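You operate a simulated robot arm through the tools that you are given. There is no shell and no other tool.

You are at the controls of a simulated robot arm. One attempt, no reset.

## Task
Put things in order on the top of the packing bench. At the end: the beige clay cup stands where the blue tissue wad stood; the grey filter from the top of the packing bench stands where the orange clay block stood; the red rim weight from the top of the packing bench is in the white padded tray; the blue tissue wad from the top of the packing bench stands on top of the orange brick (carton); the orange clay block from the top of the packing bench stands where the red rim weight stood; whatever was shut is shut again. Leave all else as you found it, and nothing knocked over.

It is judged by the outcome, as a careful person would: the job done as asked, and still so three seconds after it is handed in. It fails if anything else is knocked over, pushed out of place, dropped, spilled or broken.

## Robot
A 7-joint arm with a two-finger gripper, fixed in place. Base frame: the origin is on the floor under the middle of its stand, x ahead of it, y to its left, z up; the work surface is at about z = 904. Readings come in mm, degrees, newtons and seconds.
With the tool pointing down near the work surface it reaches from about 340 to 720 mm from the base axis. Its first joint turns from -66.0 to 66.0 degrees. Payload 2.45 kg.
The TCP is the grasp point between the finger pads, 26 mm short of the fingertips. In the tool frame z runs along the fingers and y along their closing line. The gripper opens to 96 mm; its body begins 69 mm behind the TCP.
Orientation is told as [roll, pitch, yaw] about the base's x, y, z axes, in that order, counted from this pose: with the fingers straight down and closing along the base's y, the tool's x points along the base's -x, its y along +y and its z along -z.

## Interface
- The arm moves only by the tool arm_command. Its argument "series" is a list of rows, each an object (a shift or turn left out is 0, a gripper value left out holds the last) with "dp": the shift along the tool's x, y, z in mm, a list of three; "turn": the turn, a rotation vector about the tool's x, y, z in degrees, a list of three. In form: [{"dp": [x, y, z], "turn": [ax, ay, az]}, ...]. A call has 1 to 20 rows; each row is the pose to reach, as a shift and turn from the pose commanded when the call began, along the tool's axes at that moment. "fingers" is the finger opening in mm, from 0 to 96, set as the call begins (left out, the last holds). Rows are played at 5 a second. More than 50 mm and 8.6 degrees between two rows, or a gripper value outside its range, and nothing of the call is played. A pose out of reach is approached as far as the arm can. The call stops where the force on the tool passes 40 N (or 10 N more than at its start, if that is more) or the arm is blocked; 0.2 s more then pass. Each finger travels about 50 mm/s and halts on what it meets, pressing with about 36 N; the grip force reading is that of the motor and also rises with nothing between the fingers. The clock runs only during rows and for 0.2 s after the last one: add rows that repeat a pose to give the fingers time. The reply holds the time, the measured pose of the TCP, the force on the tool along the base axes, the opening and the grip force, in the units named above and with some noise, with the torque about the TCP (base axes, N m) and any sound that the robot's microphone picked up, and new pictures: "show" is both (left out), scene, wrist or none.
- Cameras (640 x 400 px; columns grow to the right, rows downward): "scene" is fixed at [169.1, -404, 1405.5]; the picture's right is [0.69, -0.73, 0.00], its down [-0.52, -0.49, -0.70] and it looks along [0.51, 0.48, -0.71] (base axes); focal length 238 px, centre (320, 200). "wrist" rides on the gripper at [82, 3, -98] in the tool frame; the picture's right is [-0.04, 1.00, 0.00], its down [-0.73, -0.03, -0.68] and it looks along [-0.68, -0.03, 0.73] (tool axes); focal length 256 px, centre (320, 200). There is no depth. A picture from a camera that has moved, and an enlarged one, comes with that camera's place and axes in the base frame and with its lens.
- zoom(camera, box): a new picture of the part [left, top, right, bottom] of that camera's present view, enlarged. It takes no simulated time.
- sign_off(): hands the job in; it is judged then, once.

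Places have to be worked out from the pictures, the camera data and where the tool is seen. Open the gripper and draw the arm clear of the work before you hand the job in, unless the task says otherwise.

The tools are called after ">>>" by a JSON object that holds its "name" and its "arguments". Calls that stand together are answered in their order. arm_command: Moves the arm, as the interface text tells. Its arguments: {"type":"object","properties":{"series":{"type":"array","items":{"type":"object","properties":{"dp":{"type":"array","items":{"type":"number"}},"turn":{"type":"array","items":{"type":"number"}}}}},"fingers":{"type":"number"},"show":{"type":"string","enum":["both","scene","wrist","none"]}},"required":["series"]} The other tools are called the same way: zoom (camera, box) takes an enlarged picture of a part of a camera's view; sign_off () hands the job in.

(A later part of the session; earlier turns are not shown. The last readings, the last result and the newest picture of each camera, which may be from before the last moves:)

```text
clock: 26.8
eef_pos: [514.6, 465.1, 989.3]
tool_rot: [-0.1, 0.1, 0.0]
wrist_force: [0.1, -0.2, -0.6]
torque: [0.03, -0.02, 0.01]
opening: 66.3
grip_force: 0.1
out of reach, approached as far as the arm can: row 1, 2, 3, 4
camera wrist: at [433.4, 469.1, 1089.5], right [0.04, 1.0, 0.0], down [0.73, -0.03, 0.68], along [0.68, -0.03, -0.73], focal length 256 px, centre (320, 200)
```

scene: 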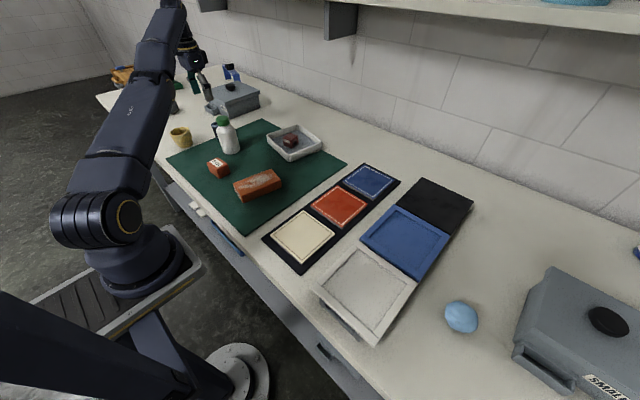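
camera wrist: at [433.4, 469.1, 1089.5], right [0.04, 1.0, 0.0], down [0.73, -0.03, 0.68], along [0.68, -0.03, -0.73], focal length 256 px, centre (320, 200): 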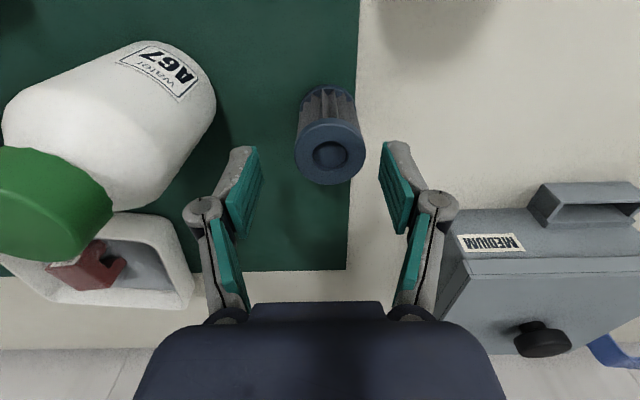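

At (514.6,465.1,989), the filter sits between the pads with margin. Continuing the descent to z≈937.

>>> {"name": "arm_command", "arguments": {"series": [{"dp": [0, 0, 20]}, {"dp": [0, 0, 40]}, {"dp": [0, 0, 54]}, {"dp": [0, 0, 54]}], "show": "both"}}

```text
clock: 27.8
eef_pos: [515.6, 467.8, 936.2]
tool_rot: [-0.2, 0.2, 0.1]
wrist_force: [0.1, 0.6, -0.4]
torque: [0.01, 0.0, -0.01]
opening: 66.0
grip_force: 0.1
out of reach, approached as far as the arm can: row 2, 3, 4
camera wrist: at [435.5, 473.0, 1034.8], right [0.04, 1.0, 0.0], down [0.73, -0.03, 0.68], along [0.68, -0.03, -0.74], focal length 256 px, centre (320, 200)
```

scene: 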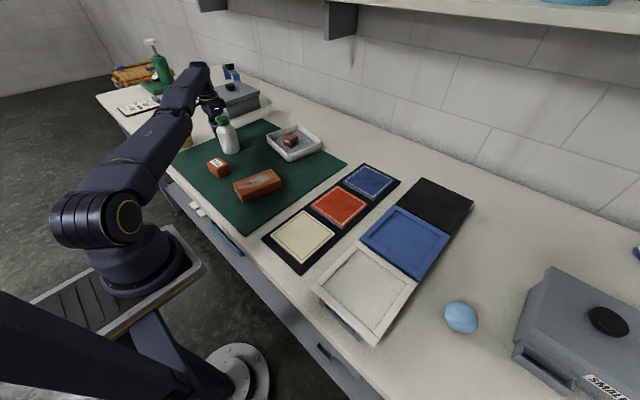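
wrist: 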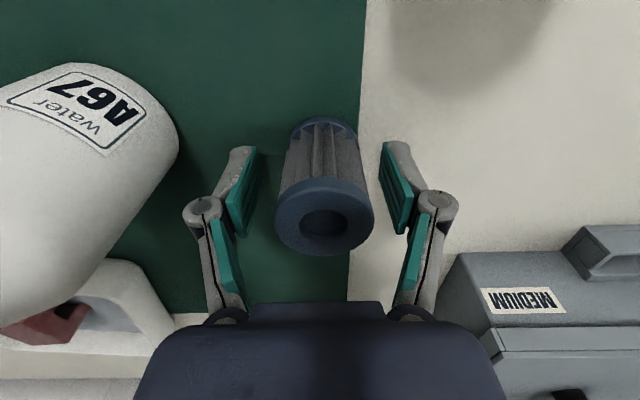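

Filter is centred between the pads. Closing gently (target 37).

>>> {"name": "arm_command", "arguments": {"series": [{"dp": [0, 0, 0]}, {"dp": [0, 0, 0]}, {"dp": [0, 0, 0]}, {"dp": [0, 0, 0]}], "fingers": 37, "show": "wrist"}}

```text
clock: 28.8
eef_pos: [516.3, 468.5, 935.2]
tool_rot: [-0.1, 0.1, -0.1]
wrist_force: [-0.8, 0.7, 0.9]
torque: [0.06, 0.02, -0.02]
opening: 40.1
grip_force: 36.0
camera wrist: at [435.5, 473.0, 1035.1], right [0.04, 1.0, 0.0], down [0.73, -0.03, 0.68], along [0.68, -0.03, -0.74], focal length 256 px, centre (320, 200)
```

wrist: 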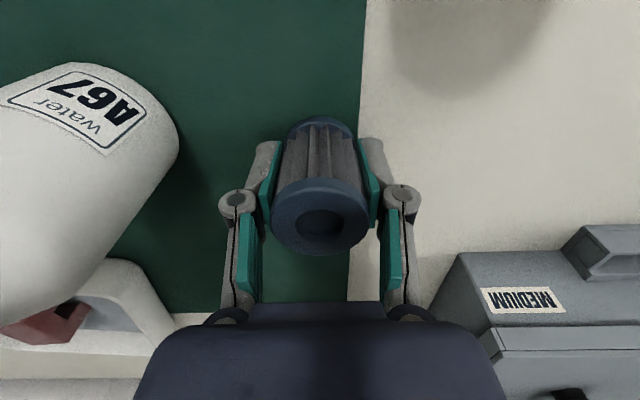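

Filter gripped (40.1 mm). Lifting while retracting inward to gain height reach, keeping well over the cup and away from the bottle.

>>> {"name": "arm_command", "arguments": {"series": [{"dp": [1, -0.5, -20]}, {"dp": [2, -0.5, -45]}, {"dp": [14, -0.5, -75]}, {"dp": [34, 4.5, -105]}, {"dp": [59, 7.5, -135]}, {"dp": [89, 9.5, -160]}, {"dp": [109, 9.5, -176]}, {"dp": [109, 9.5, -176]}], "show": "both"}}

```text
clock: 30.6
eef_pos: [418.0, 497.6, 1121.7]
tool_rot: [-0.1, 0.0, 0.1]
wrist_force: [0.2, 0.6, 0.2]
torque: [0.04, -0.02, 0.0]
opening: 40.6
grip_force: 35.7
out of reach, approached as far as the arm can: row 4, 5, 6, 7, 8
camera wrist: at [336.8, 501.4, 1222.0], right [0.04, 1.0, 0.0], down [0.73, -0.03, 0.68], along [0.68, -0.03, -0.73], focal length 256 px, centre (320, 200)
```

scene: 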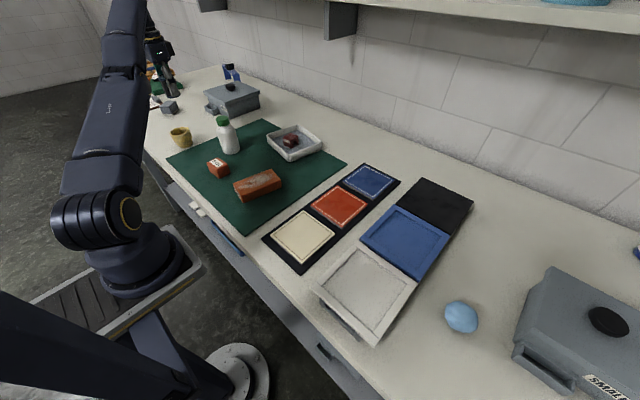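
wrist: 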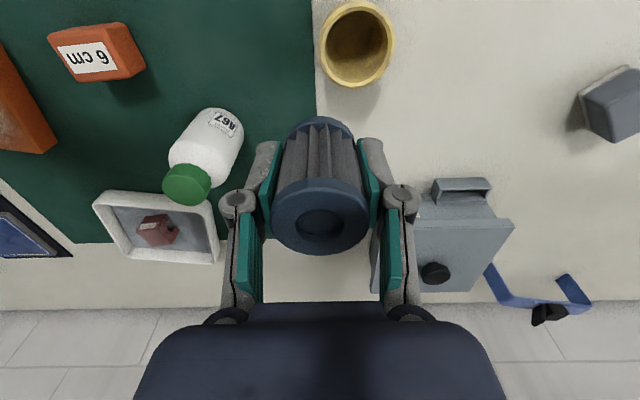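

The arm is slightly off the commanded pose ((405,479,1114) vs measured (418,498,1122)), probably a wrist-yaw limit at this bearing; the filter is held upright. Proceeding along the high path toward (640,20).

>>> {"name": "arm_command", "arguments": {"series": [{"dp": [-10, -20, 0]}, {"dp": [-25, -50, 0]}, {"dp": [-45, -88, 0]}, {"dp": [-66, -129, 0]}, {"dp": [-87, -170, 0]}, {"dp": [-108, -211, 0]}, {"dp": [-129, -252, 0]}, {"dp": [-150, -293, 0]}, {"dp": [-171, -334, 0]}, {"dp": [-192, -376, 0]}, {"dp": [-213, -418, 0]}, {"dp": [-230, -455, 0]}, {"dp": [-235, -465, 0]}, {"dp": [-235, -465, 0]}], "show": "both"}}

```text
clock: 33.6
eef_pos: [689.7, 34.5, 1133.9]
tool_rot: [-0.1, 0.1, 0.1]
wrist_force: [-0.7, -0.1, 0.0]
torque: [-0.01, 0.01, 0.03]
opening: 40.4
grip_force: 35.9
out of reach, approached as far as the arm can: row 1, 2, 3, 4, 5, 6, 7, 8, 9, 10, 11, 12, 13, 14
camera wrist: at [608.4, 39.2, 1233.2], right [0.04, 1.0, 0.0], down [0.73, -0.03, 0.68], along [0.68, -0.03, -0.73], focal length 256 px, centre (320, 200)
```

scene: 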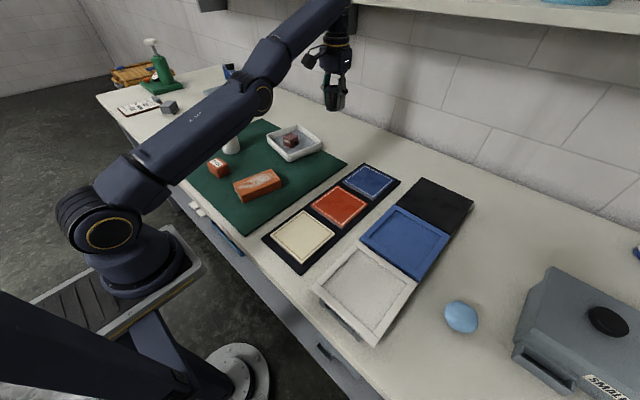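
wrist: 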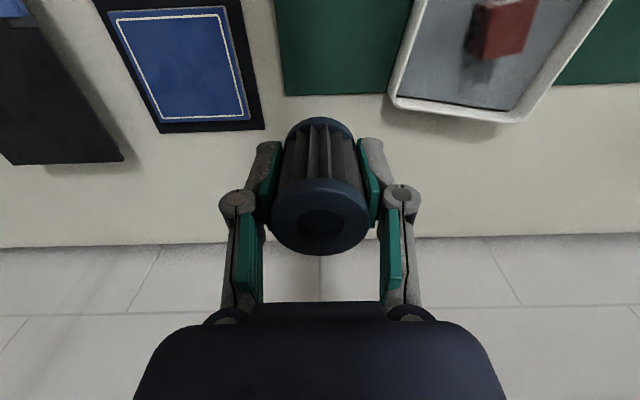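

The measured pose (690,34.5,1134) is off from the commanded (640,14,1114) though that should be reachable. I'll hold the command for a second to see whether the arm converges.

>>> {"name": "arm_command", "arguments": {"series": [{"dp": [0, 0, 0]}, {"dp": [0, 0, 0]}, {"dp": [0, 0, 0]}, {"dp": [0, 0, 0]}, {"dp": [0, 0, 0]}], "show": "scene"}}

```text
clock: 34.8
eef_pos: [689.1, 35.1, 1133.7]
tool_rot: [0.0, 0.2, 0.0]
wrist_force: [-0.2, 0.5, -0.7]
torque: [0.0, 0.0, 0.01]
opening: 40.2
grip_force: 36.1
```

scene: 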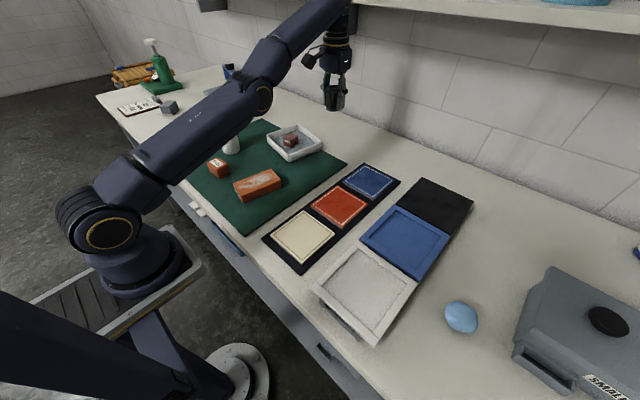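

Now no out-of-reach flag, so the commanded pose is the measured one (689,35,1134). Continuing toward the block's old spot (716,11), lowering to z≈1040 first.

>>> {"name": "arm_command", "arguments": {"series": [{"dp": [-3, -12, 30]}, {"dp": [-6, -24, 65]}, {"dp": [-12, -24, 95]}, {"dp": [-12, -24, 95]}], "show": "wrist"}}

```text
clock: 35.8
eef_pos: [717.6, 10.6, 1044.6]
tool_rot: [0.0, 0.2, 0.1]
wrist_force: [0.0, 0.5, -1.8]
torque: [0.0, 0.02, 0.02]
opening: 40.0
grip_force: 36.1
out of reach, approached as far as the arm can: row 1, 2, 3, 4
camera wrist: at [636.0, 15.7, 1142.9], right [0.04, 1.0, 0.0], down [0.73, -0.03, 0.68], along [0.68, -0.03, -0.73], focal length 256 px, centre (320, 200)
```

wrist: 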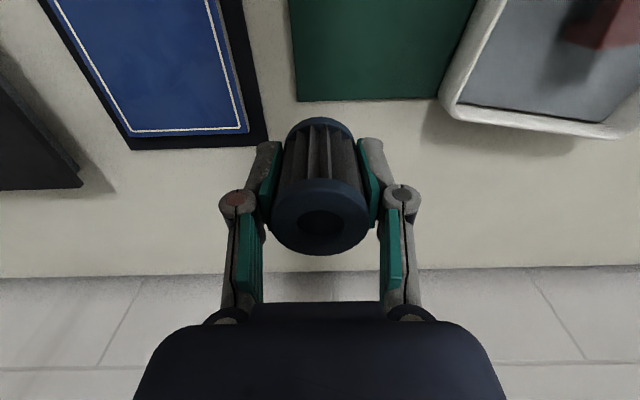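

Position is nearly above the target spot already: (717.6,10.6,1045). Lowering to z≈985 and checking tracking.

>>> {"name": "arm_command", "arguments": {"series": [{"dp": [1, 0, 30]}, {"dp": [1.5, 0.4, 60]}, {"dp": [1.5, 0.4, 60]}], "show": "both"}}

```text
clock: 36.6
eef_pos: [726.9, 11.3, 986.1]
tool_rot: [0.0, 0.1, 0.1]
wrist_force: [0.2, -0.2, -0.3]
torque: [-0.03, 0.03, -0.01]
opening: 40.2
grip_force: 36.2
out of reach, approached as far as the arm can: row 1, 2, 3
camera wrist: at [645.4, 16.1, 1085.5], right [0.04, 1.0, 0.0], down [0.73, -0.03, 0.68], along [0.68, -0.03, -0.74], focal length 256 px, centre (320, 200)
```

scene: 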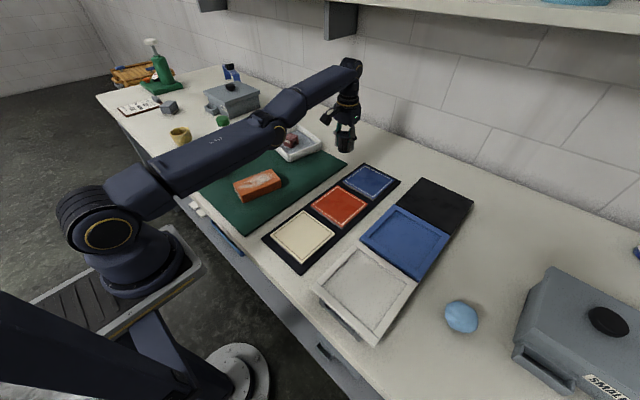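
wrist: 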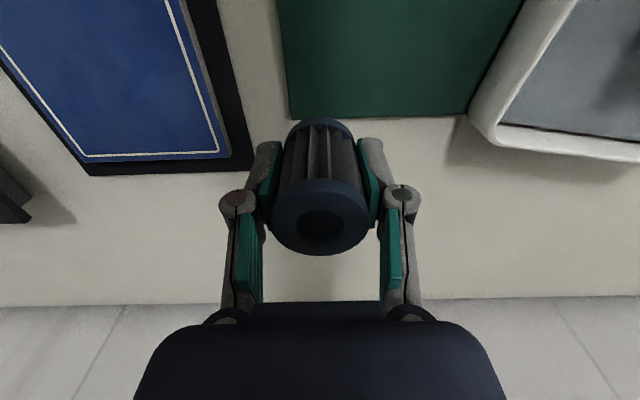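

The arm seems to have ended in an elbow-low posture after the full extension, overshooting outward ~10 mm. Lowering further, where the deviation should shrink, aiming for (715,11,950).

>>> {"name": "arm_command", "arguments": {"series": [{"dp": [6, 0, 15]}, {"dp": [12, 0, 36]}, {"dp": [12, 0, 36]}, {"dp": [12, 0, 36]}], "show": "wrist"}}

```text
clock: 37.6
eef_pos: [729.0, 13.9, 950.5]
tool_rot: [0.0, 0.1, 0.0]
wrist_force: [0.4, -0.1, -0.3]
torque: [0.0, -0.02, 0.0]
opening: 39.8
grip_force: 36.1
out of reach, approached as far as the arm can: row 1, 2, 3, 4
camera wrist: at [648.6, 17.0, 1050.1], right [0.04, 1.0, 0.0], down [0.73, -0.03, 0.68], along [0.68, -0.03, -0.74], focal length 256 px, centre (320, 200)
```

wrist: 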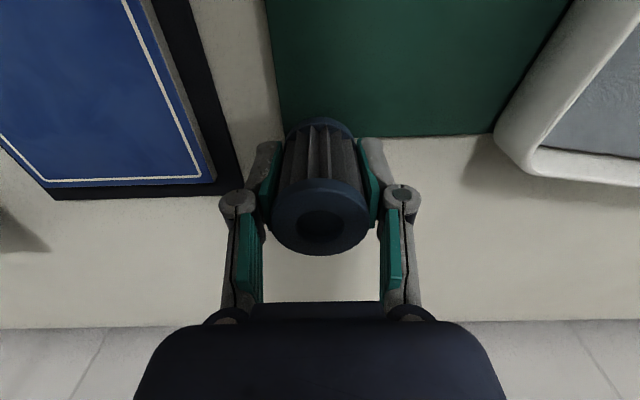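

The radius stays pinned (~729), suggesting the elbow is locked straight. Zooming on the arm to understand its posture.

>>> {"name": "zoom", "arguments": {"camera": "scene", "box": [40, 20, 400, 260]}}

>>> {"name": "zoom", "arguments": {"camera": "scene", "box": [230, 40, 390, 180]}}

```text
1.67 times, centred on (220, 140) of scene
camera zoom: at [169.1, -404.0, 1405.5], right [0.69, -0.73, 0.0], down [-0.52, -0.49, -0.7], along [0.51, 0.48, -0.71], focal length 397 px, centre (487, 300)
```

zoom: 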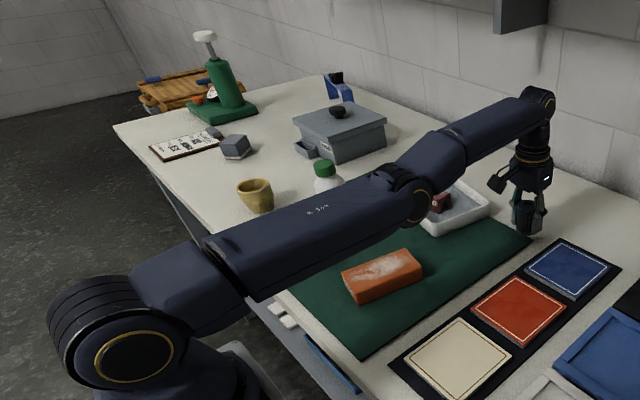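

```text
2.86 times, centred on (310, 110) of scene
camera zoom: at [169.1, -404.0, 1405.5], right [0.69, -0.73, 0.0], down [-0.52, -0.49, -0.7], along [0.51, 0.48, -0.71], focal length 680 px, centre (349, 457)
```

zoom: 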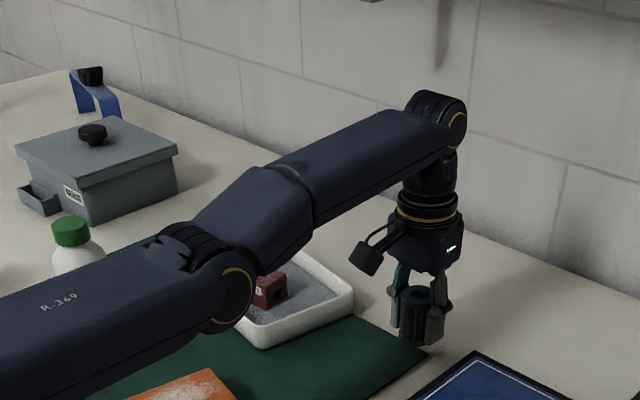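

The elbow looks swung below/sideways rather than up, pinning the radius. I'll raise a little and rotate the tool yaw positive to relieve the wrist/elbow and see if tracking inward recovers.

>>> {"name": "arm_command", "arguments": {"series": [{"dp": [0, 0, -20], "turn": [0, 0, -7]}, {"dp": [0, 0, -40], "turn": [0, 0, -14]}, {"dp": [5, 0, -50], "turn": [0, 0, -20]}, {"dp": [12, 0, -50], "turn": [0, 0, -20]}, {"dp": [12, 0, -50], "turn": [0, 0, -20]}], "show": "scene"}}

```text
clock: 38.8
eef_pos: [718.3, 13.7, 999.3]
tool_rot: [-0.1, 0.0, 20.1]
wrist_force: [0.4, 0.6, 1.1]
torque: [0.03, -0.05, -0.03]
opening: 39.9
grip_force: 36.5
```

scene: 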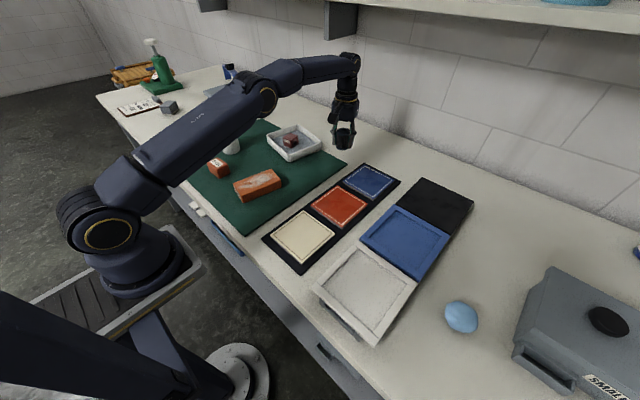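

Recovered: elbow is up again and tracking is exact (718.3,13.7,999). Now fine-aligning to (716.5,11) and lowering to just above the bench.

>>> {"name": "arm_command", "arguments": {"series": [{"dp": [2.6, -1.9, 20]}, {"dp": [2.6, -1.9, 42]}, {"dp": [2.6, -1.9, 54]}, {"dp": [2.6, -1.9, 54]}], "show": "both"}}

```text
clock: 39.8
eef_pos: [716.2, 9.8, 946.0]
tool_rot: [0.0, 0.0, 20.1]
wrist_force: [-0.8, 0.0, -1.3]
torque: [0.02, 0.01, -0.02]
opening: 40.1
grip_force: 36.2
camera wrist: at [638.6, -14.1, 1045.2], right [-0.3, 0.95, 0.0], down [0.7, 0.22, 0.68], along [0.65, 0.21, -0.73], focal length 256 px, centre (320, 200)
```

scene: 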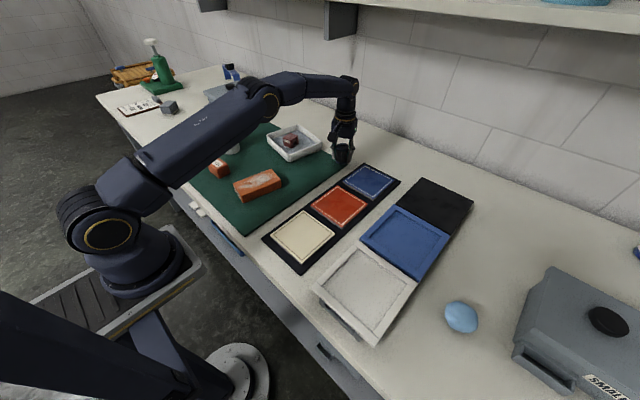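
wrist: 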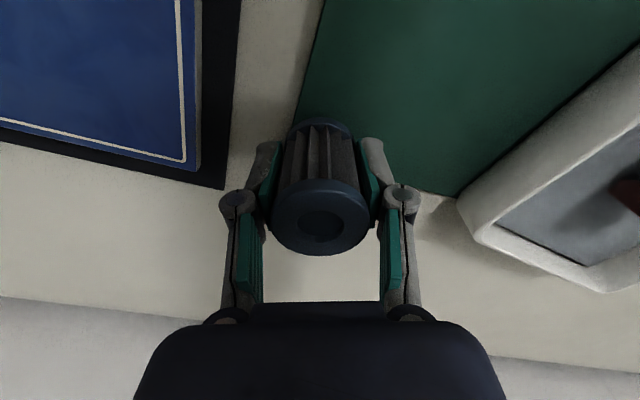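

Filter is over the spot with clear surroundings. Lowering in fine steps to contact.

>>> {"name": "arm_command", "arguments": {"series": [{"dp": [0, 0.5, 4]}, {"dp": [0, 0.5, 6]}, {"dp": [0, 0.5, 8]}, {"dp": [0, 0.5, 9]}, {"dp": [0, 0.5, 10]}, {"dp": [0, 0.5, 11]}, {"dp": [0, 0.5, 12]}, {"dp": [0, 0.5, 12]}], "show": "wrist"}}

```text
clock: 41.6
eef_pos: [715.9, 10.3, 936.5]
tool_rot: [0.0, 0.0, 20.1]
wrist_force: [-11.1, 0.8, 22.6]
torque: [-0.04, 0.56, 0.0]
opening: 39.8
grip_force: 36.5
camera wrist: at [638.7, -13.9, 1034.6], right [-0.3, 0.95, 0.0], down [0.7, 0.22, 0.68], along [0.65, 0.21, -0.73], focal length 256 px, centre (320, 200)
```

wrist: 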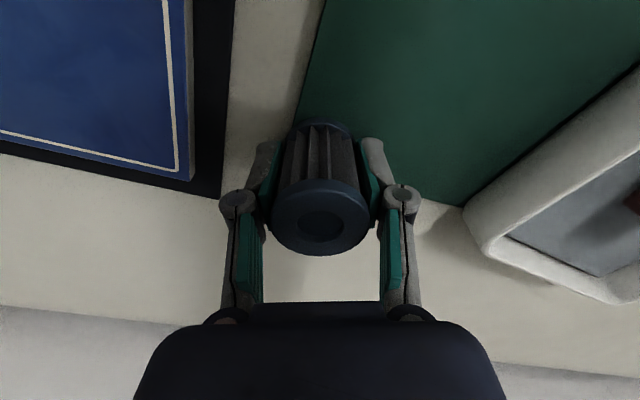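

Contact felt (22 N). Easing up 2 mm first, then opening, then rising clear.

>>> {"name": "arm_command", "arguments": {"series": [{"dp": [0, 0, -1]}, {"dp": [0, 0, -2]}, {"dp": [0, 0, -2]}], "show": "none"}}

>>> {"name": "arm_command", "arguments": {"series": [{"dp": [0, 0, 0]}, {"dp": [0, 0, 0]}, {"dp": [0, 0, 0]}, {"dp": [0, 0, 0]}], "fingers": 62, "show": "wrist"}}

```text
clock: 42.4
eef_pos: [716.7, 8.7, 934.7]
tool_rot: [0.0, 0.0, 20.0]
wrist_force: [0.4, 0.3, 10.8]
torque: [0.01, 0.09, 0.02]
opening: 40.1
grip_force: 35.5
```

```text
clock: 43.4
eef_pos: [716.7, 9.8, 935.1]
tool_rot: [0.0, 0.0, 19.9]
wrist_force: [0.3, -0.4, -0.5]
torque: [0.01, -0.03, 0.0]
opening: 62.2
grip_force: 0.1
camera wrist: at [638.9, -13.9, 1034.7], right [-0.3, 0.95, 0.0], down [0.7, 0.22, 0.68], along [0.65, 0.21, -0.73], focal length 256 px, centre (320, 200)
```

wrist: 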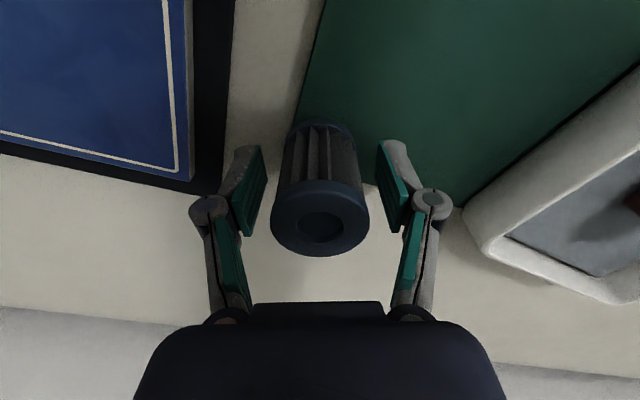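

Filter released and standing. Rising straight up clear of it.

>>> {"name": "arm_command", "arguments": {"series": [{"dp": [0, 0, -15]}, {"dp": [0, 0, -45]}, {"dp": [0, 0, -75]}, {"dp": [10, 0, -95]}, {"dp": [30, 0, -110]}, {"dp": [30, 0, -110]}], "show": "both"}}

```text
clock: 44.8
eef_pos: [687.1, -0.8, 1045.3]
tool_rot: [0.0, 0.0, 20.0]
wrist_force: [0.0, 0.2, -0.7]
torque: [0.01, 0.05, 0.0]
opening: 62.2
grip_force: 0.1
camera wrist: at [610.2, -24.0, 1144.5], right [-0.3, 0.95, 0.0], down [0.7, 0.22, 0.68], along [0.65, 0.21, -0.73], focal length 256 px, centre (320, 200)
```

scene: 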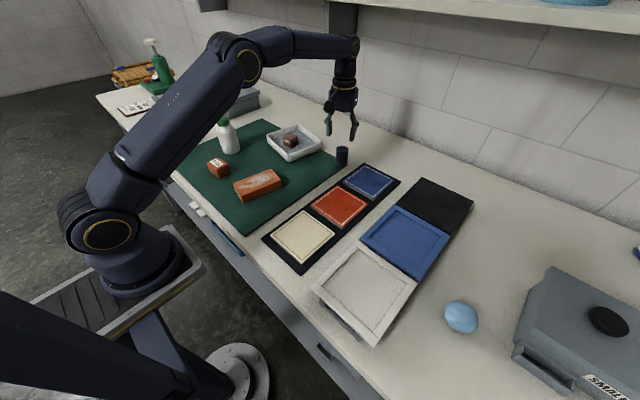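
wrist: 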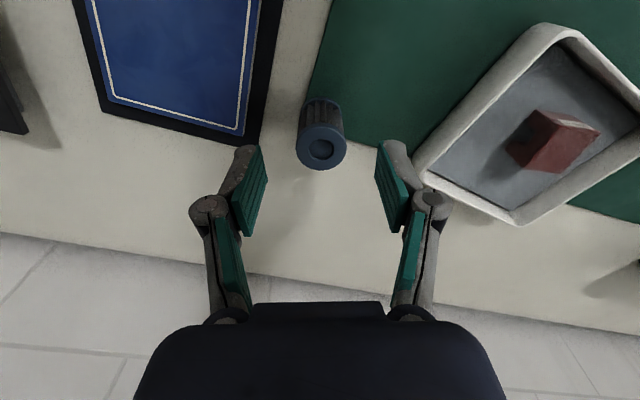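

Filter stands upright in the block's old place. Now travelling to the tissue wad region (~(470,−490)), turning yaw to −40° so it matches the bearing and avoids the wrist limit.

>>> {"name": "arm_command", "arguments": {"series": [{"dp": [35, -30, -10], "turn": [0, 0, 5]}, {"dp": [70, -60, -20], "turn": [0, 0, 10]}, {"dp": [105, -90, -30], "turn": [0, 0, 16]}, {"dp": [140, -120, -30], "turn": [0, 0, 22]}, {"dp": [175, -150, -30], "turn": [0, 0, 28]}, {"dp": [210, -180, -30], "turn": [0, 0, 34]}, {"dp": [245, -210, -30], "turn": [0, 0, 40]}, {"dp": [280, -240, -30], "turn": [0, 0, 46]}, {"dp": [315, -270, -30], "turn": [0, 0, 52]}, {"dp": [350, -300, -30], "turn": [0, 0, 56]}, {"dp": [382, -328, -30], "turn": [0, 0, 60]}, {"dp": [382, -328, -30], "turn": [0, 0, 60]}], "fingers": 80, "show": "both"}}

```text
clock: 47.4
eef_pos: [440.9, -439.6, 1077.4]
tool_rot: [0.0, 0.0, -40.0]
wrist_force: [-0.6, 0.0, 0.1]
torque: [0.02, -0.03, 0.02]
opening: 79.8
grip_force: 0.1
camera wrist: at [381.6, -383.3, 1176.1], right [0.67, 0.74, 0.0], down [0.54, -0.49, 0.68], along [0.5, -0.46, -0.73], focal length 256 px, centre (320, 200)
```

scene: 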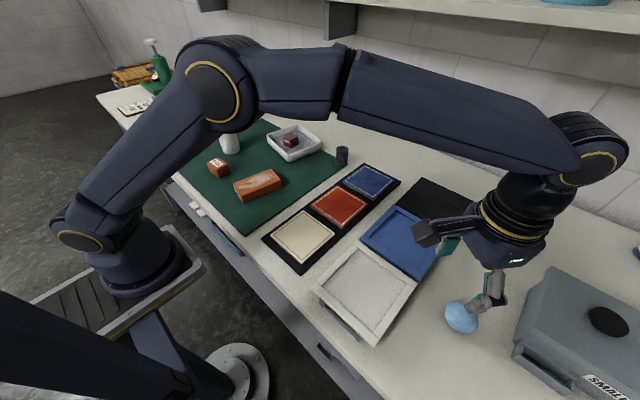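
wrist: 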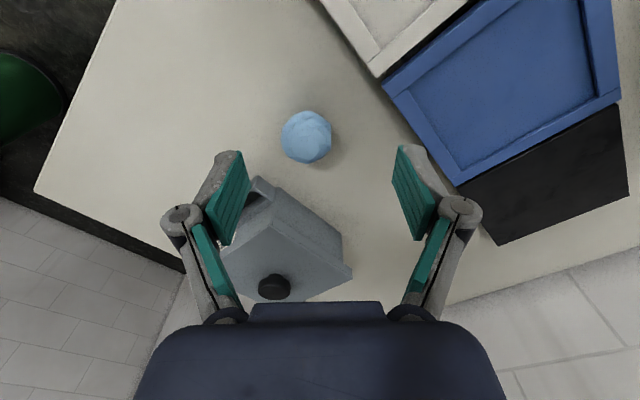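

Wad seen at ≈(474,−490). Zooming to get its size and shape.

>>> {"name": "zoom", "arguments": {"camera": "wrist", "box": [256, 90, 356, 190]}}

>>> {"name": "zoom", "arguments": {"camera": "scene", "box": [420, 270, 540, 345]}}

```text
4.00 times, centred on (306, 140) of wrist
camera zoom: at [381.6, -383.3, 1176.1], right [0.67, 0.74, 0.0], down [0.54, -0.49, 0.68], along [0.5, -0.46, -0.73], focal length 1024 px, centre (376, 440)
```

zoom: 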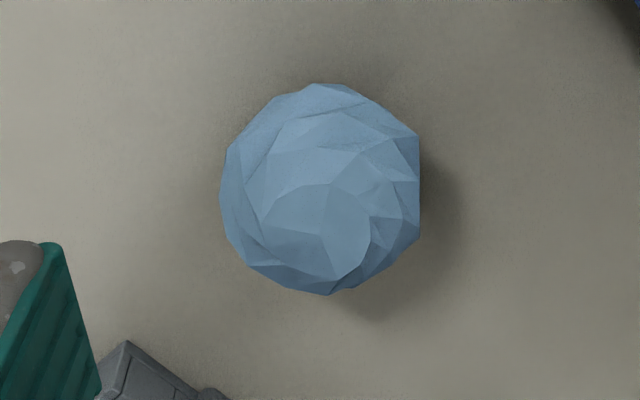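

```text
5.33 times, centred on (480, 308) of scene
camera zoom: at [169.0, -404.0, 1405.5], right [0.69, -0.73, 0.0], down [-0.52, -0.49, -0.7], along [0.51, 0.48, -0.71], focal length 1270 px, centre (-533, -373)
```

zoom: 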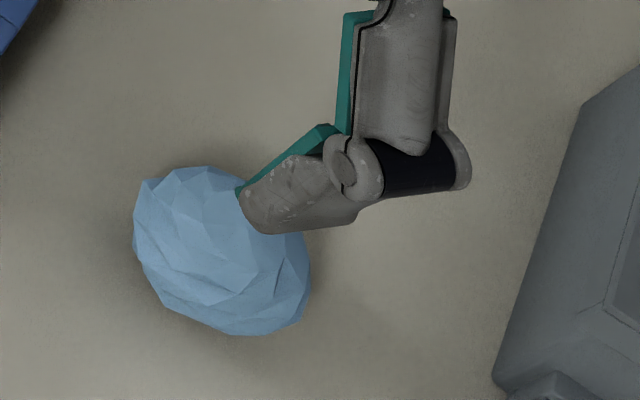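

Wad ≈54 mm across, centre ≈(472,−489). Moving over it and down to a hover at z≈990 to verify.

>>> {"name": "arm_command", "arguments": {"series": [{"dp": [-28, -9, 25]}, {"dp": [-55, -18, 55]}, {"dp": [-55, -18, 86]}, {"dp": [-55, -18, 86]}], "show": "both"}}

```text
clock: 48.4
eef_pos: [475.5, -488.5, 991.0]
tool_rot: [0.0, -0.1, -40.0]
wrist_force: [-0.5, 0.3, 0.3]
torque: [-0.01, -0.04, 0.01]
opening: 80.1
grip_force: 0.0
camera wrist: at [415.2, -432.3, 1089.4], right [0.67, 0.74, 0.0], down [0.54, -0.49, 0.68], along [0.5, -0.46, -0.73], focal length 256 px, centre (320, 200)
```

scene: 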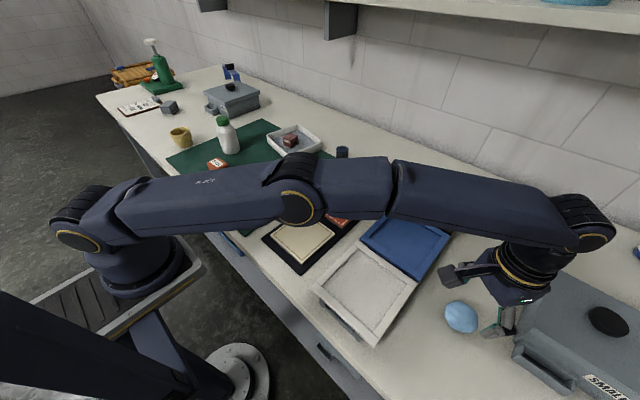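
wrist: 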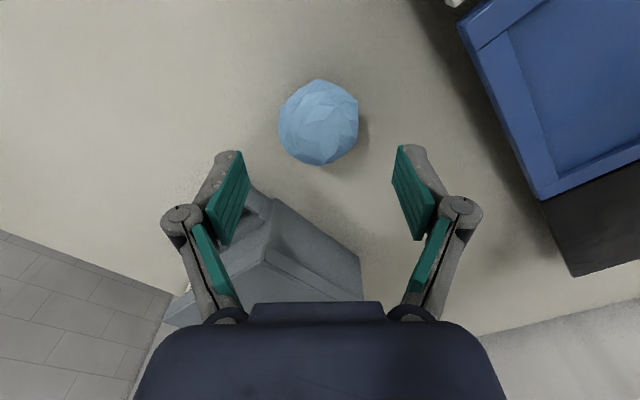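

Aligned with the wad. Before descending, I check clearance of the left finger from the SMALL box's front bin.

>>> {"name": "zoom", "arguments": {"camera": "wrist", "box": [140, 120, 400, 320]}}

>>> {"name": "zoom", "arguments": {"camera": "scene", "box": [420, 230, 640, 400]}}

```text
2.00 times, centred on (270, 220) of wrist
camera zoom: at [415.2, -432.3, 1089.4], right [0.67, 0.74, 0.0], down [0.54, -0.49, 0.68], along [0.5, -0.46, -0.73], focal length 512 px, centre (420, 160)
```

zoom: 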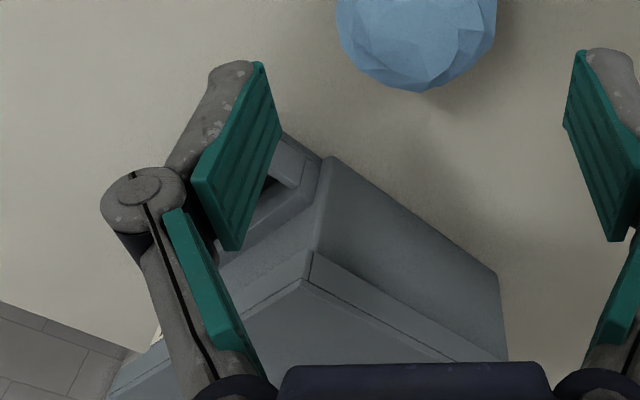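

```text
2.35 times, centred on (530, 315) of scene
camera zoom: at [169.0, -404.0, 1405.5], right [0.69, -0.73, 0.0], down [-0.52, -0.49, -0.7], along [0.51, 0.48, -0.71], focal length 560 px, centre (-174, -71)
```

zoom: 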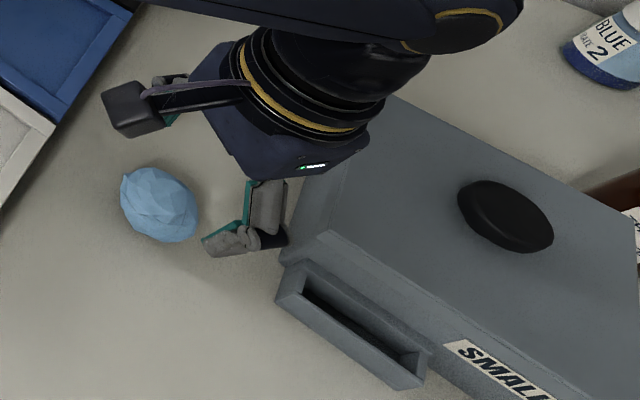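

Box and bin stay at y<−578; the fingers (outermost ≈y −534) are clear. Descending to z≈934.

>>> {"name": "arm_command", "arguments": {"series": [{"dp": [3, -1, 20]}, {"dp": [3, -1, 40]}, {"dp": [3, -1, 57]}, {"dp": [3, -1, 57]}], "show": "wrist"}}

```text
clock: 49.4
eef_pos: [471.3, -487.5, 933.5]
tool_rot: [0.0, 0.0, -40.0]
wrist_force: [-0.3, -0.3, -0.6]
torque: [-0.04, -0.01, 0.01]
opening: 79.9
grip_force: 0.1
camera wrist: at [410.3, -431.7, 1033.0], right [0.67, 0.74, 0.0], down [0.54, -0.49, 0.68], along [0.5, -0.46, -0.73], focal length 256 px, centre (320, 200)
```

wrist: 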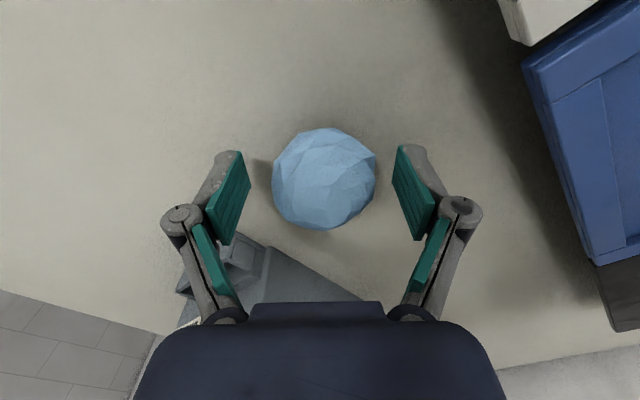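

Wad centred in the gripper (centre ≈(471.5,−486)). Closing gently to a 46 mm target.

>>> {"name": "arm_command", "arguments": {"series": [{"dp": [0, 0, 0]}, {"dp": [0, 0, 0]}, {"dp": [0, 0, 0]}, {"dp": [0, 0, 0]}], "fingers": 46, "show": "wrist"}}

```text
clock: 50.4
eef_pos: [469.9, -487.4, 934.6]
tool_rot: [0.2, 0.0, -40.0]
wrist_force: [-1.3, 1.1, 2.2]
torque: [0.0, 0.01, 0.01]
opening: 48.0
grip_force: 36.0
camera wrist: at [410.4, -431.7, 1033.3], right [0.67, 0.74, 0.0], down [0.54, -0.49, 0.68], along [0.5, -0.46, -0.73], focal length 256 px, centre (320, 200)
```

wrist: 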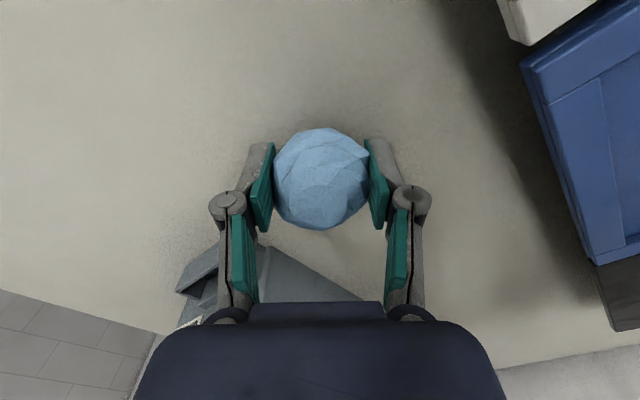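

Wad held at 48 mm. Lifting straight up, then travelling to hover over the orange brick (~(425,95)) with yaw back to 0.

>>> {"name": "arm_command", "arguments": {"series": [{"dp": [0, 0, -40]}, {"dp": [0, 0, -85]}, {"dp": [0, 0, -130]}, {"dp": [20, 20, -135], "turn": [0, 0, -2]}, {"dp": [51, 52, -135], "turn": [0, 0, -5]}, {"dp": [83, 84, -135], "turn": [0, 0, -8]}, {"dp": [115, 117, -135], "turn": [0, 0, -11]}, {"dp": [147, 150, -135], "turn": [0, 0, -15]}, {"dp": [179, 183, -135], "turn": [0, 0, -19]}, {"dp": [211, 215, -135], "turn": [0, 0, -23]}, {"dp": [243, 248, -135], "turn": [0, 0, -27]}, {"dp": [275, 281, -135], "turn": [0, 0, -31]}, {"dp": [307, 313, -135], "turn": [0, 0, -35]}, {"dp": [339, 346, -135], "turn": [0, 0, -38]}, {"dp": [371, 378, -135], "turn": [0, 0, -40]}, {"dp": [396, 404, -135], "turn": [0, 0, -40]}, {"dp": [409, 417, -135], "turn": [0, 0, -40]}, {"dp": [409, 417, -135], "turn": [0, 0, -40]}], "show": "both"}}

```text
clock: 54.2
eef_pos: [425.0, 98.0, 1066.2]
tool_rot: [-0.1, 0.0, -0.1]
wrist_force: [-0.8, 0.4, -0.1]
torque: [0.06, -0.03, 0.01]
opening: 47.7
grip_force: 35.6
camera wrist: at [343.3, 101.1, 1165.9], right [0.04, 1.0, 0.0], down [0.73, -0.03, 0.68], along [0.68, -0.03, -0.73], focal length 256 px, centre (320, 200)
```

scene: 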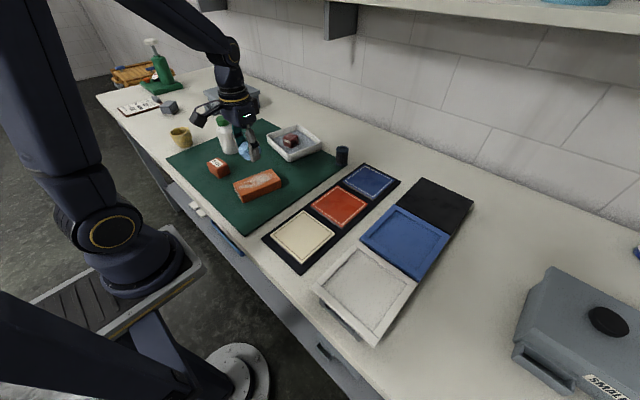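
wrist: 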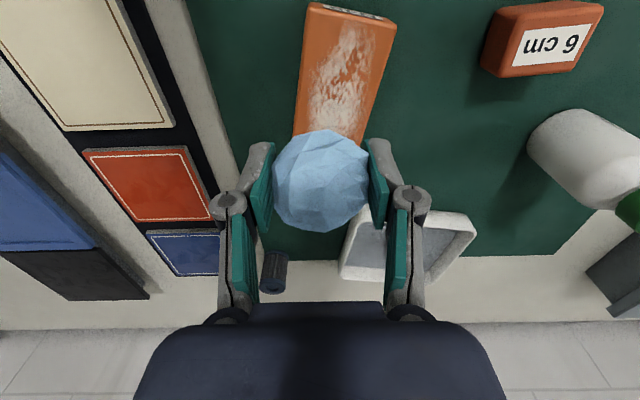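

Filter still upright, and the wad is over the brick. Zooming to measure the brick's top face.

>>> {"name": "zoom", "arguments": {"camera": "wrist", "box": [240, 0, 440, 160]}}

>>> {"name": "zoom", "arguments": {"camera": "scene", "box": [200, 130, 300, 210]}}

```text
2.50 times, centred on (340, 80) of wrist
camera zoom: at [343.3, 101.1, 1165.9], right [0.04, 1.0, 0.0], down [0.73, -0.03, 0.68], along [0.68, -0.03, -0.73], focal length 640 px, centre (270, 500)
```

zoom: 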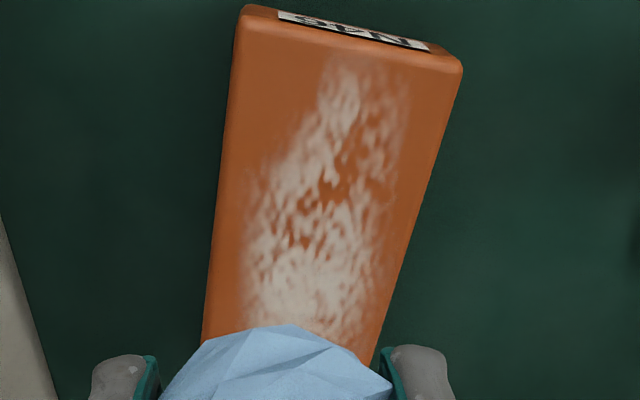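

```text
5.00 times, centred on (250, 170) of scene
camera zoom: at [169.1, -404.0, 1405.5], right [0.69, -0.73, 0.0], down [-0.52, -0.49, -0.7], along [0.51, 0.48, -0.71], focal length 1191 px, centre (670, 350)
```

zoom: 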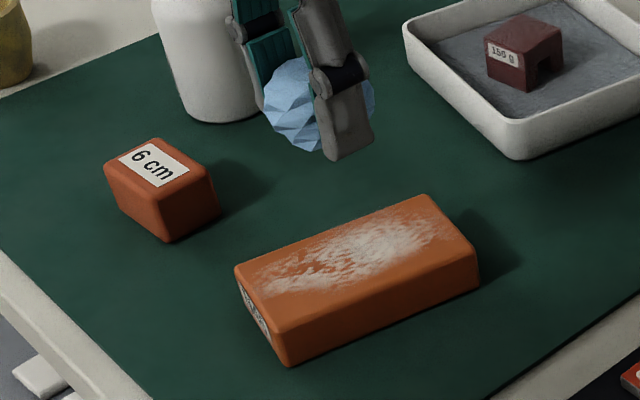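

Combining both cameras: brick top ≈z 930, centre ≈(438,110), ~127×68 mm, yaw −12°. Moving the wad over its centre and lowering to ~10 mm above.

>>> {"name": "arm_command", "arguments": {"series": [{"dp": [-7, 6, 20]}, {"dp": [-13, 12, 45]}, {"dp": [-13, 12, 75]}, {"dp": [-13, 12, 94]}, {"dp": [-13, 12, 94]}], "show": "both"}}

```text
clock: 55.4
eef_pos: [436.2, 107.5, 972.4]
tool_rot: [0.0, 0.0, 0.2]
wrist_force: [-0.1, -0.1, -0.4]
torque: [-0.01, -0.01, 0.0]
opening: 47.6
grip_force: 36.1
camera wrist: at [354.6, 112.3, 1072.5], right [0.04, 1.0, 0.0], down [0.73, -0.03, 0.68], along [0.68, -0.03, -0.73], focal length 256 px, centre (320, 200)
```

scene: 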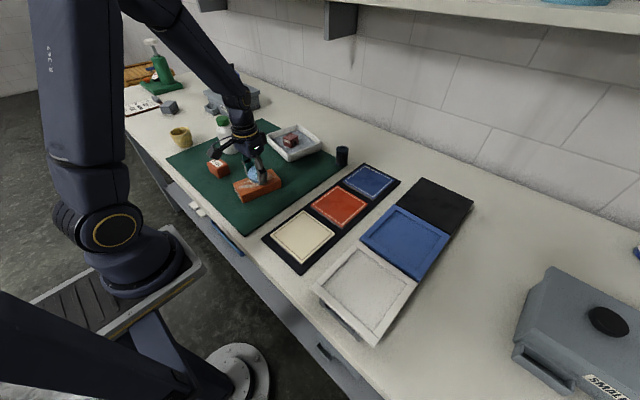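
wrist: 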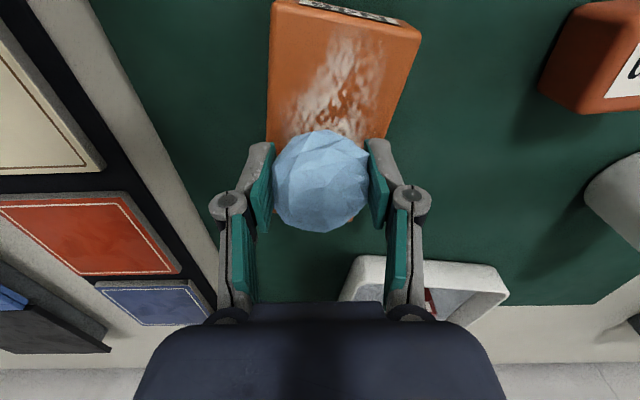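

Wad is over the brick's centre. Lowering slowly until first contact.

>>> {"name": "arm_command", "arguments": {"series": [{"dp": [-2, 2, 4]}, {"dp": [-2, 2, 7]}, {"dp": [-2, 2, 9]}, {"dp": [-2, 2, 10]}, {"dp": [-2, 2, 11]}, {"dp": [-2, 2, 11]}], "show": "scene"}}

>>> {"name": "zoom", "arguments": {"camera": "scene", "box": [220, 140, 300, 210]}}

```text
clock: 56.8
eef_pos: [438.3, 107.5, 963.6]
tool_rot: [0.1, -0.2, 0.1]
wrist_force: [2.5, -1.4, 30.5]
torque: [-0.04, -0.27, -0.03]
opening: 47.7
grip_force: 36.1
```

scene: 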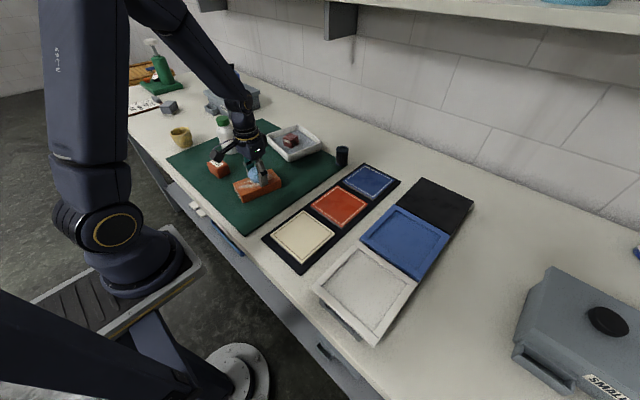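

```text
5.71 times, centred on (260, 175) of scene
camera zoom: at [168.7, -404.2, 1405.5], right [0.69, -0.73, 0.0], down [-0.52, -0.49, -0.7], along [0.51, 0.48, -0.71], focal length 1361 px, centre (663, 343)
```

zoom: 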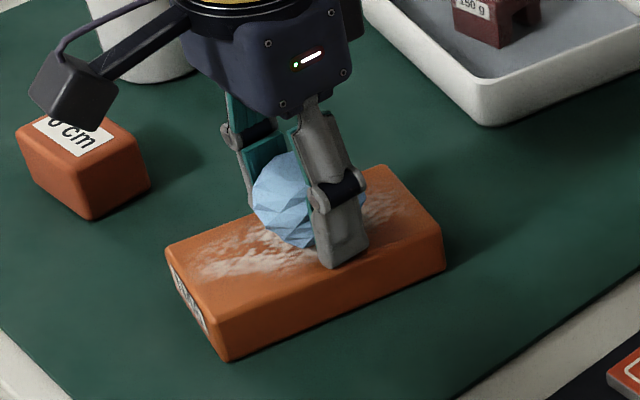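

Firm contact (30 N) at z≈963.6: the wad sits on the brick top. Easing up until the load is nearly gone before releasing.

>>> {"name": "arm_command", "arguments": {"series": [{"dp": [0, 0, -1]}, {"dp": [0, 0, -1.5]}, {"dp": [0, 0, -1.5]}], "show": "wrist"}}

```text
clock: 57.6
eef_pos: [436.8, 107.3, 964.4]
tool_rot: [0.0, 0.1, 0.1]
wrist_force: [2.2, 2.0, 7.9]
torque: [0.06, -0.16, 0.0]
opening: 47.4
grip_force: 35.9
camera wrist: at [356.4, 113.1, 1063.3], right [0.04, 1.0, 0.0], down [0.73, -0.03, 0.68], along [0.68, -0.03, -0.74], focal length 256 px, centre (320, 200)
```

wrist: 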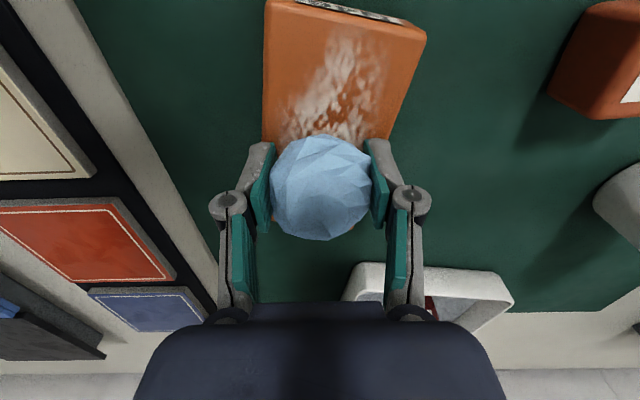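

Load now ~8 N, the wad is resting. Opening slightly (to 56) first so the fingers could still catch it if it rolled.

>>> {"name": "arm_command", "arguments": {"series": [{"dp": [0, 0, 0]}, {"dp": [0, 0, 0]}, {"dp": [0, 0, 0]}, {"dp": [0, 0, 0]}, {"dp": [0, 0, 0]}], "fingers": 56, "show": "both"}}

```text
clock: 58.8
eef_pos: [438.2, 109.3, 964.3]
tool_rot: [-0.1, 0.0, 0.0]
wrist_force: [-0.3, -0.1, 0.6]
torque: [0.0, 0.0, 0.0]
opening: 56.2
grip_force: 0.1
camera wrist: at [357.0, 113.0, 1063.6], right [0.04, 1.0, 0.0], down [0.73, -0.03, 0.68], along [0.68, -0.03, -0.73], focal length 256 px, centre (320, 200)
```

scene: 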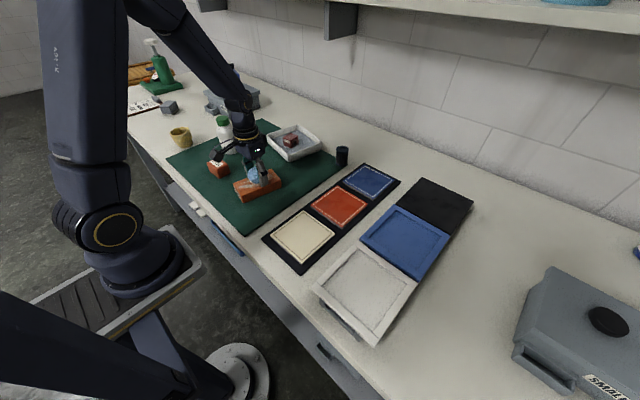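
wrist: 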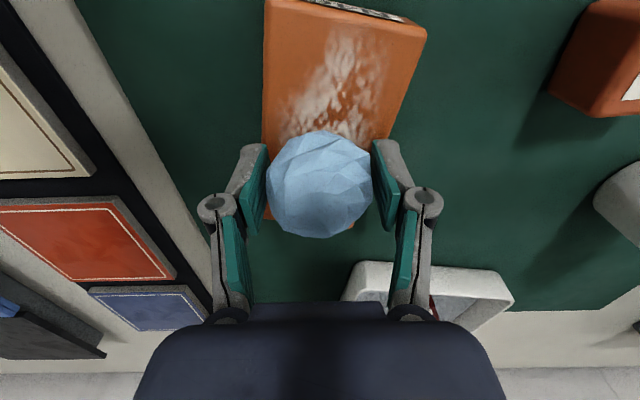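

Wad is stable on the brick. Opening further, then rising straight up.

>>> {"name": "arm_command", "arguments": {"series": [{"dp": [0, 0, 0]}, {"dp": [0, 0, 0]}, {"dp": [0, 0, 0]}], "fingers": 84, "show": "none"}}

>>> {"name": "arm_command", "arguments": {"series": [{"dp": [0, 0, -15]}, {"dp": [0, 0, -50]}, {"dp": [0, 0, -90]}, {"dp": [0, 0, -125]}, {"dp": [0, 0, -125]}], "show": "both"}}

```text
clock: 59.6
eef_pos: [437.0, 109.7, 964.3]
tool_rot: [0.0, 0.0, 0.0]
wrist_force: [0.6, 0.0, 0.1]
torque: [-0.03, -0.01, -0.01]
opening: 84.0
grip_force: 0.0
```

```text
clock: 60.8
eef_pos: [437.8, 108.2, 1089.1]
tool_rot: [0.0, 0.0, 0.0]
wrist_force: [0.2, -0.1, -0.3]
torque: [0.0, 0.02, 0.0]
opening: 84.1
grip_force: 0.0
camera wrist: at [356.2, 112.8, 1188.4], right [0.04, 1.0, 0.0], down [0.73, -0.03, 0.68], along [0.68, -0.03, -0.73], focal length 256 px, centre (320, 200)
```

scene: 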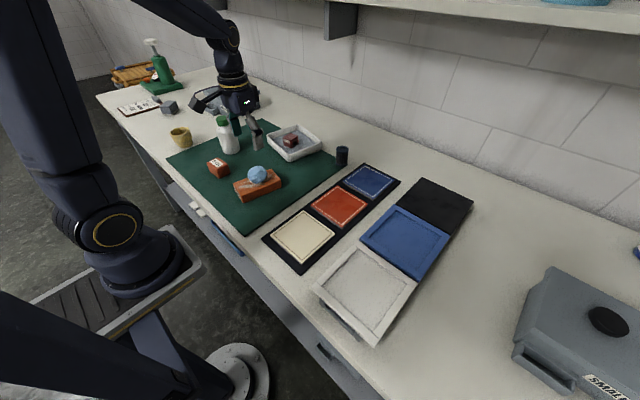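
wrist: 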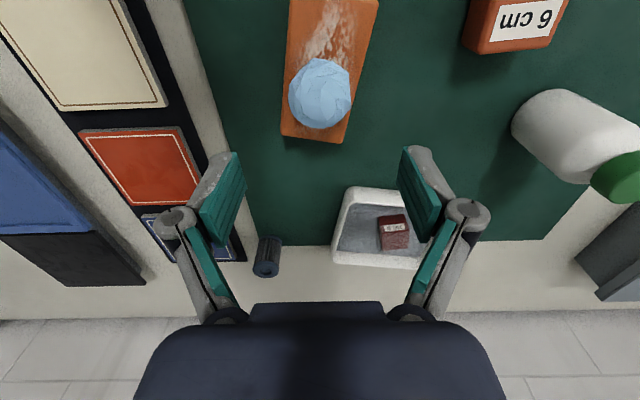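

Wad sits on the brick; all else in place. Next the cup: travelling to hover near it with yaw turned to +50° (matching the bearing), fingers opening to 96.

>>> {"name": "arm_command", "arguments": {"series": [{"dp": [7, 40, -10], "turn": [0, 0, -5.5]}, {"dp": [14, 83, -15], "turn": [0, 0, -11]}, {"dp": [21, 126, -15], "turn": [0, 0, -17]}, {"dp": [28, 169, -15], "turn": [0, 0, -23]}, {"dp": [35, 212, -15], "turn": [0, 0, -29]}, {"dp": [42, 255, -15], "turn": [0, 0, -35]}, {"dp": [49, 298, -15], "turn": [0, 0, -41]}, {"dp": [56, 338, -15], "turn": [0, 0, -46]}, {"dp": [63, 370, -15], "turn": [0, 0, -50]}, {"dp": [63, 370, -15], "turn": [0, 0, -50]}], "fingers": 96, "show": "both"}}

```text
clock: 63.0
eef_pos: [375.0, 478.5, 1105.3]
tool_rot: [0.0, 0.0, 50.2]
wrist_force: [0.3, 0.3, -0.3]
torque: [-0.02, 0.02, 0.01]
opening: 96.2
grip_force: 0.2
camera wrist: at [320.7, 418.9, 1204.1], right [-0.74, 0.67, 0.0], down [0.49, 0.54, 0.68], along [0.46, 0.5, -0.73], focal length 256 px, centre (320, 200)
```

scene: 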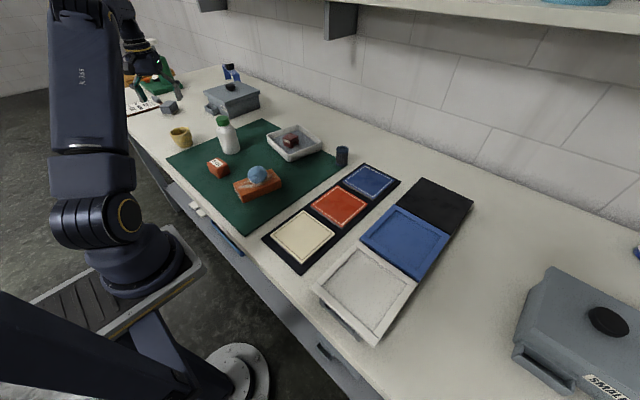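
wrist: 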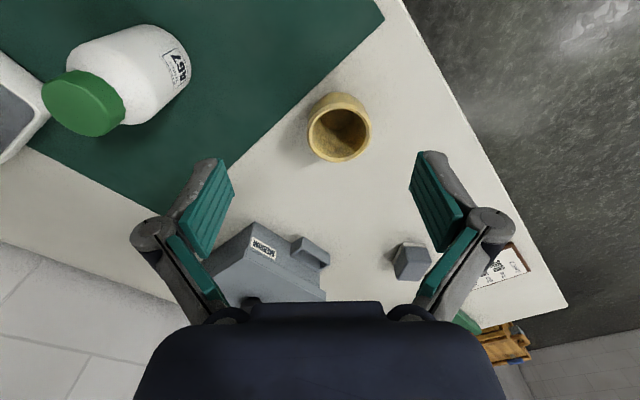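

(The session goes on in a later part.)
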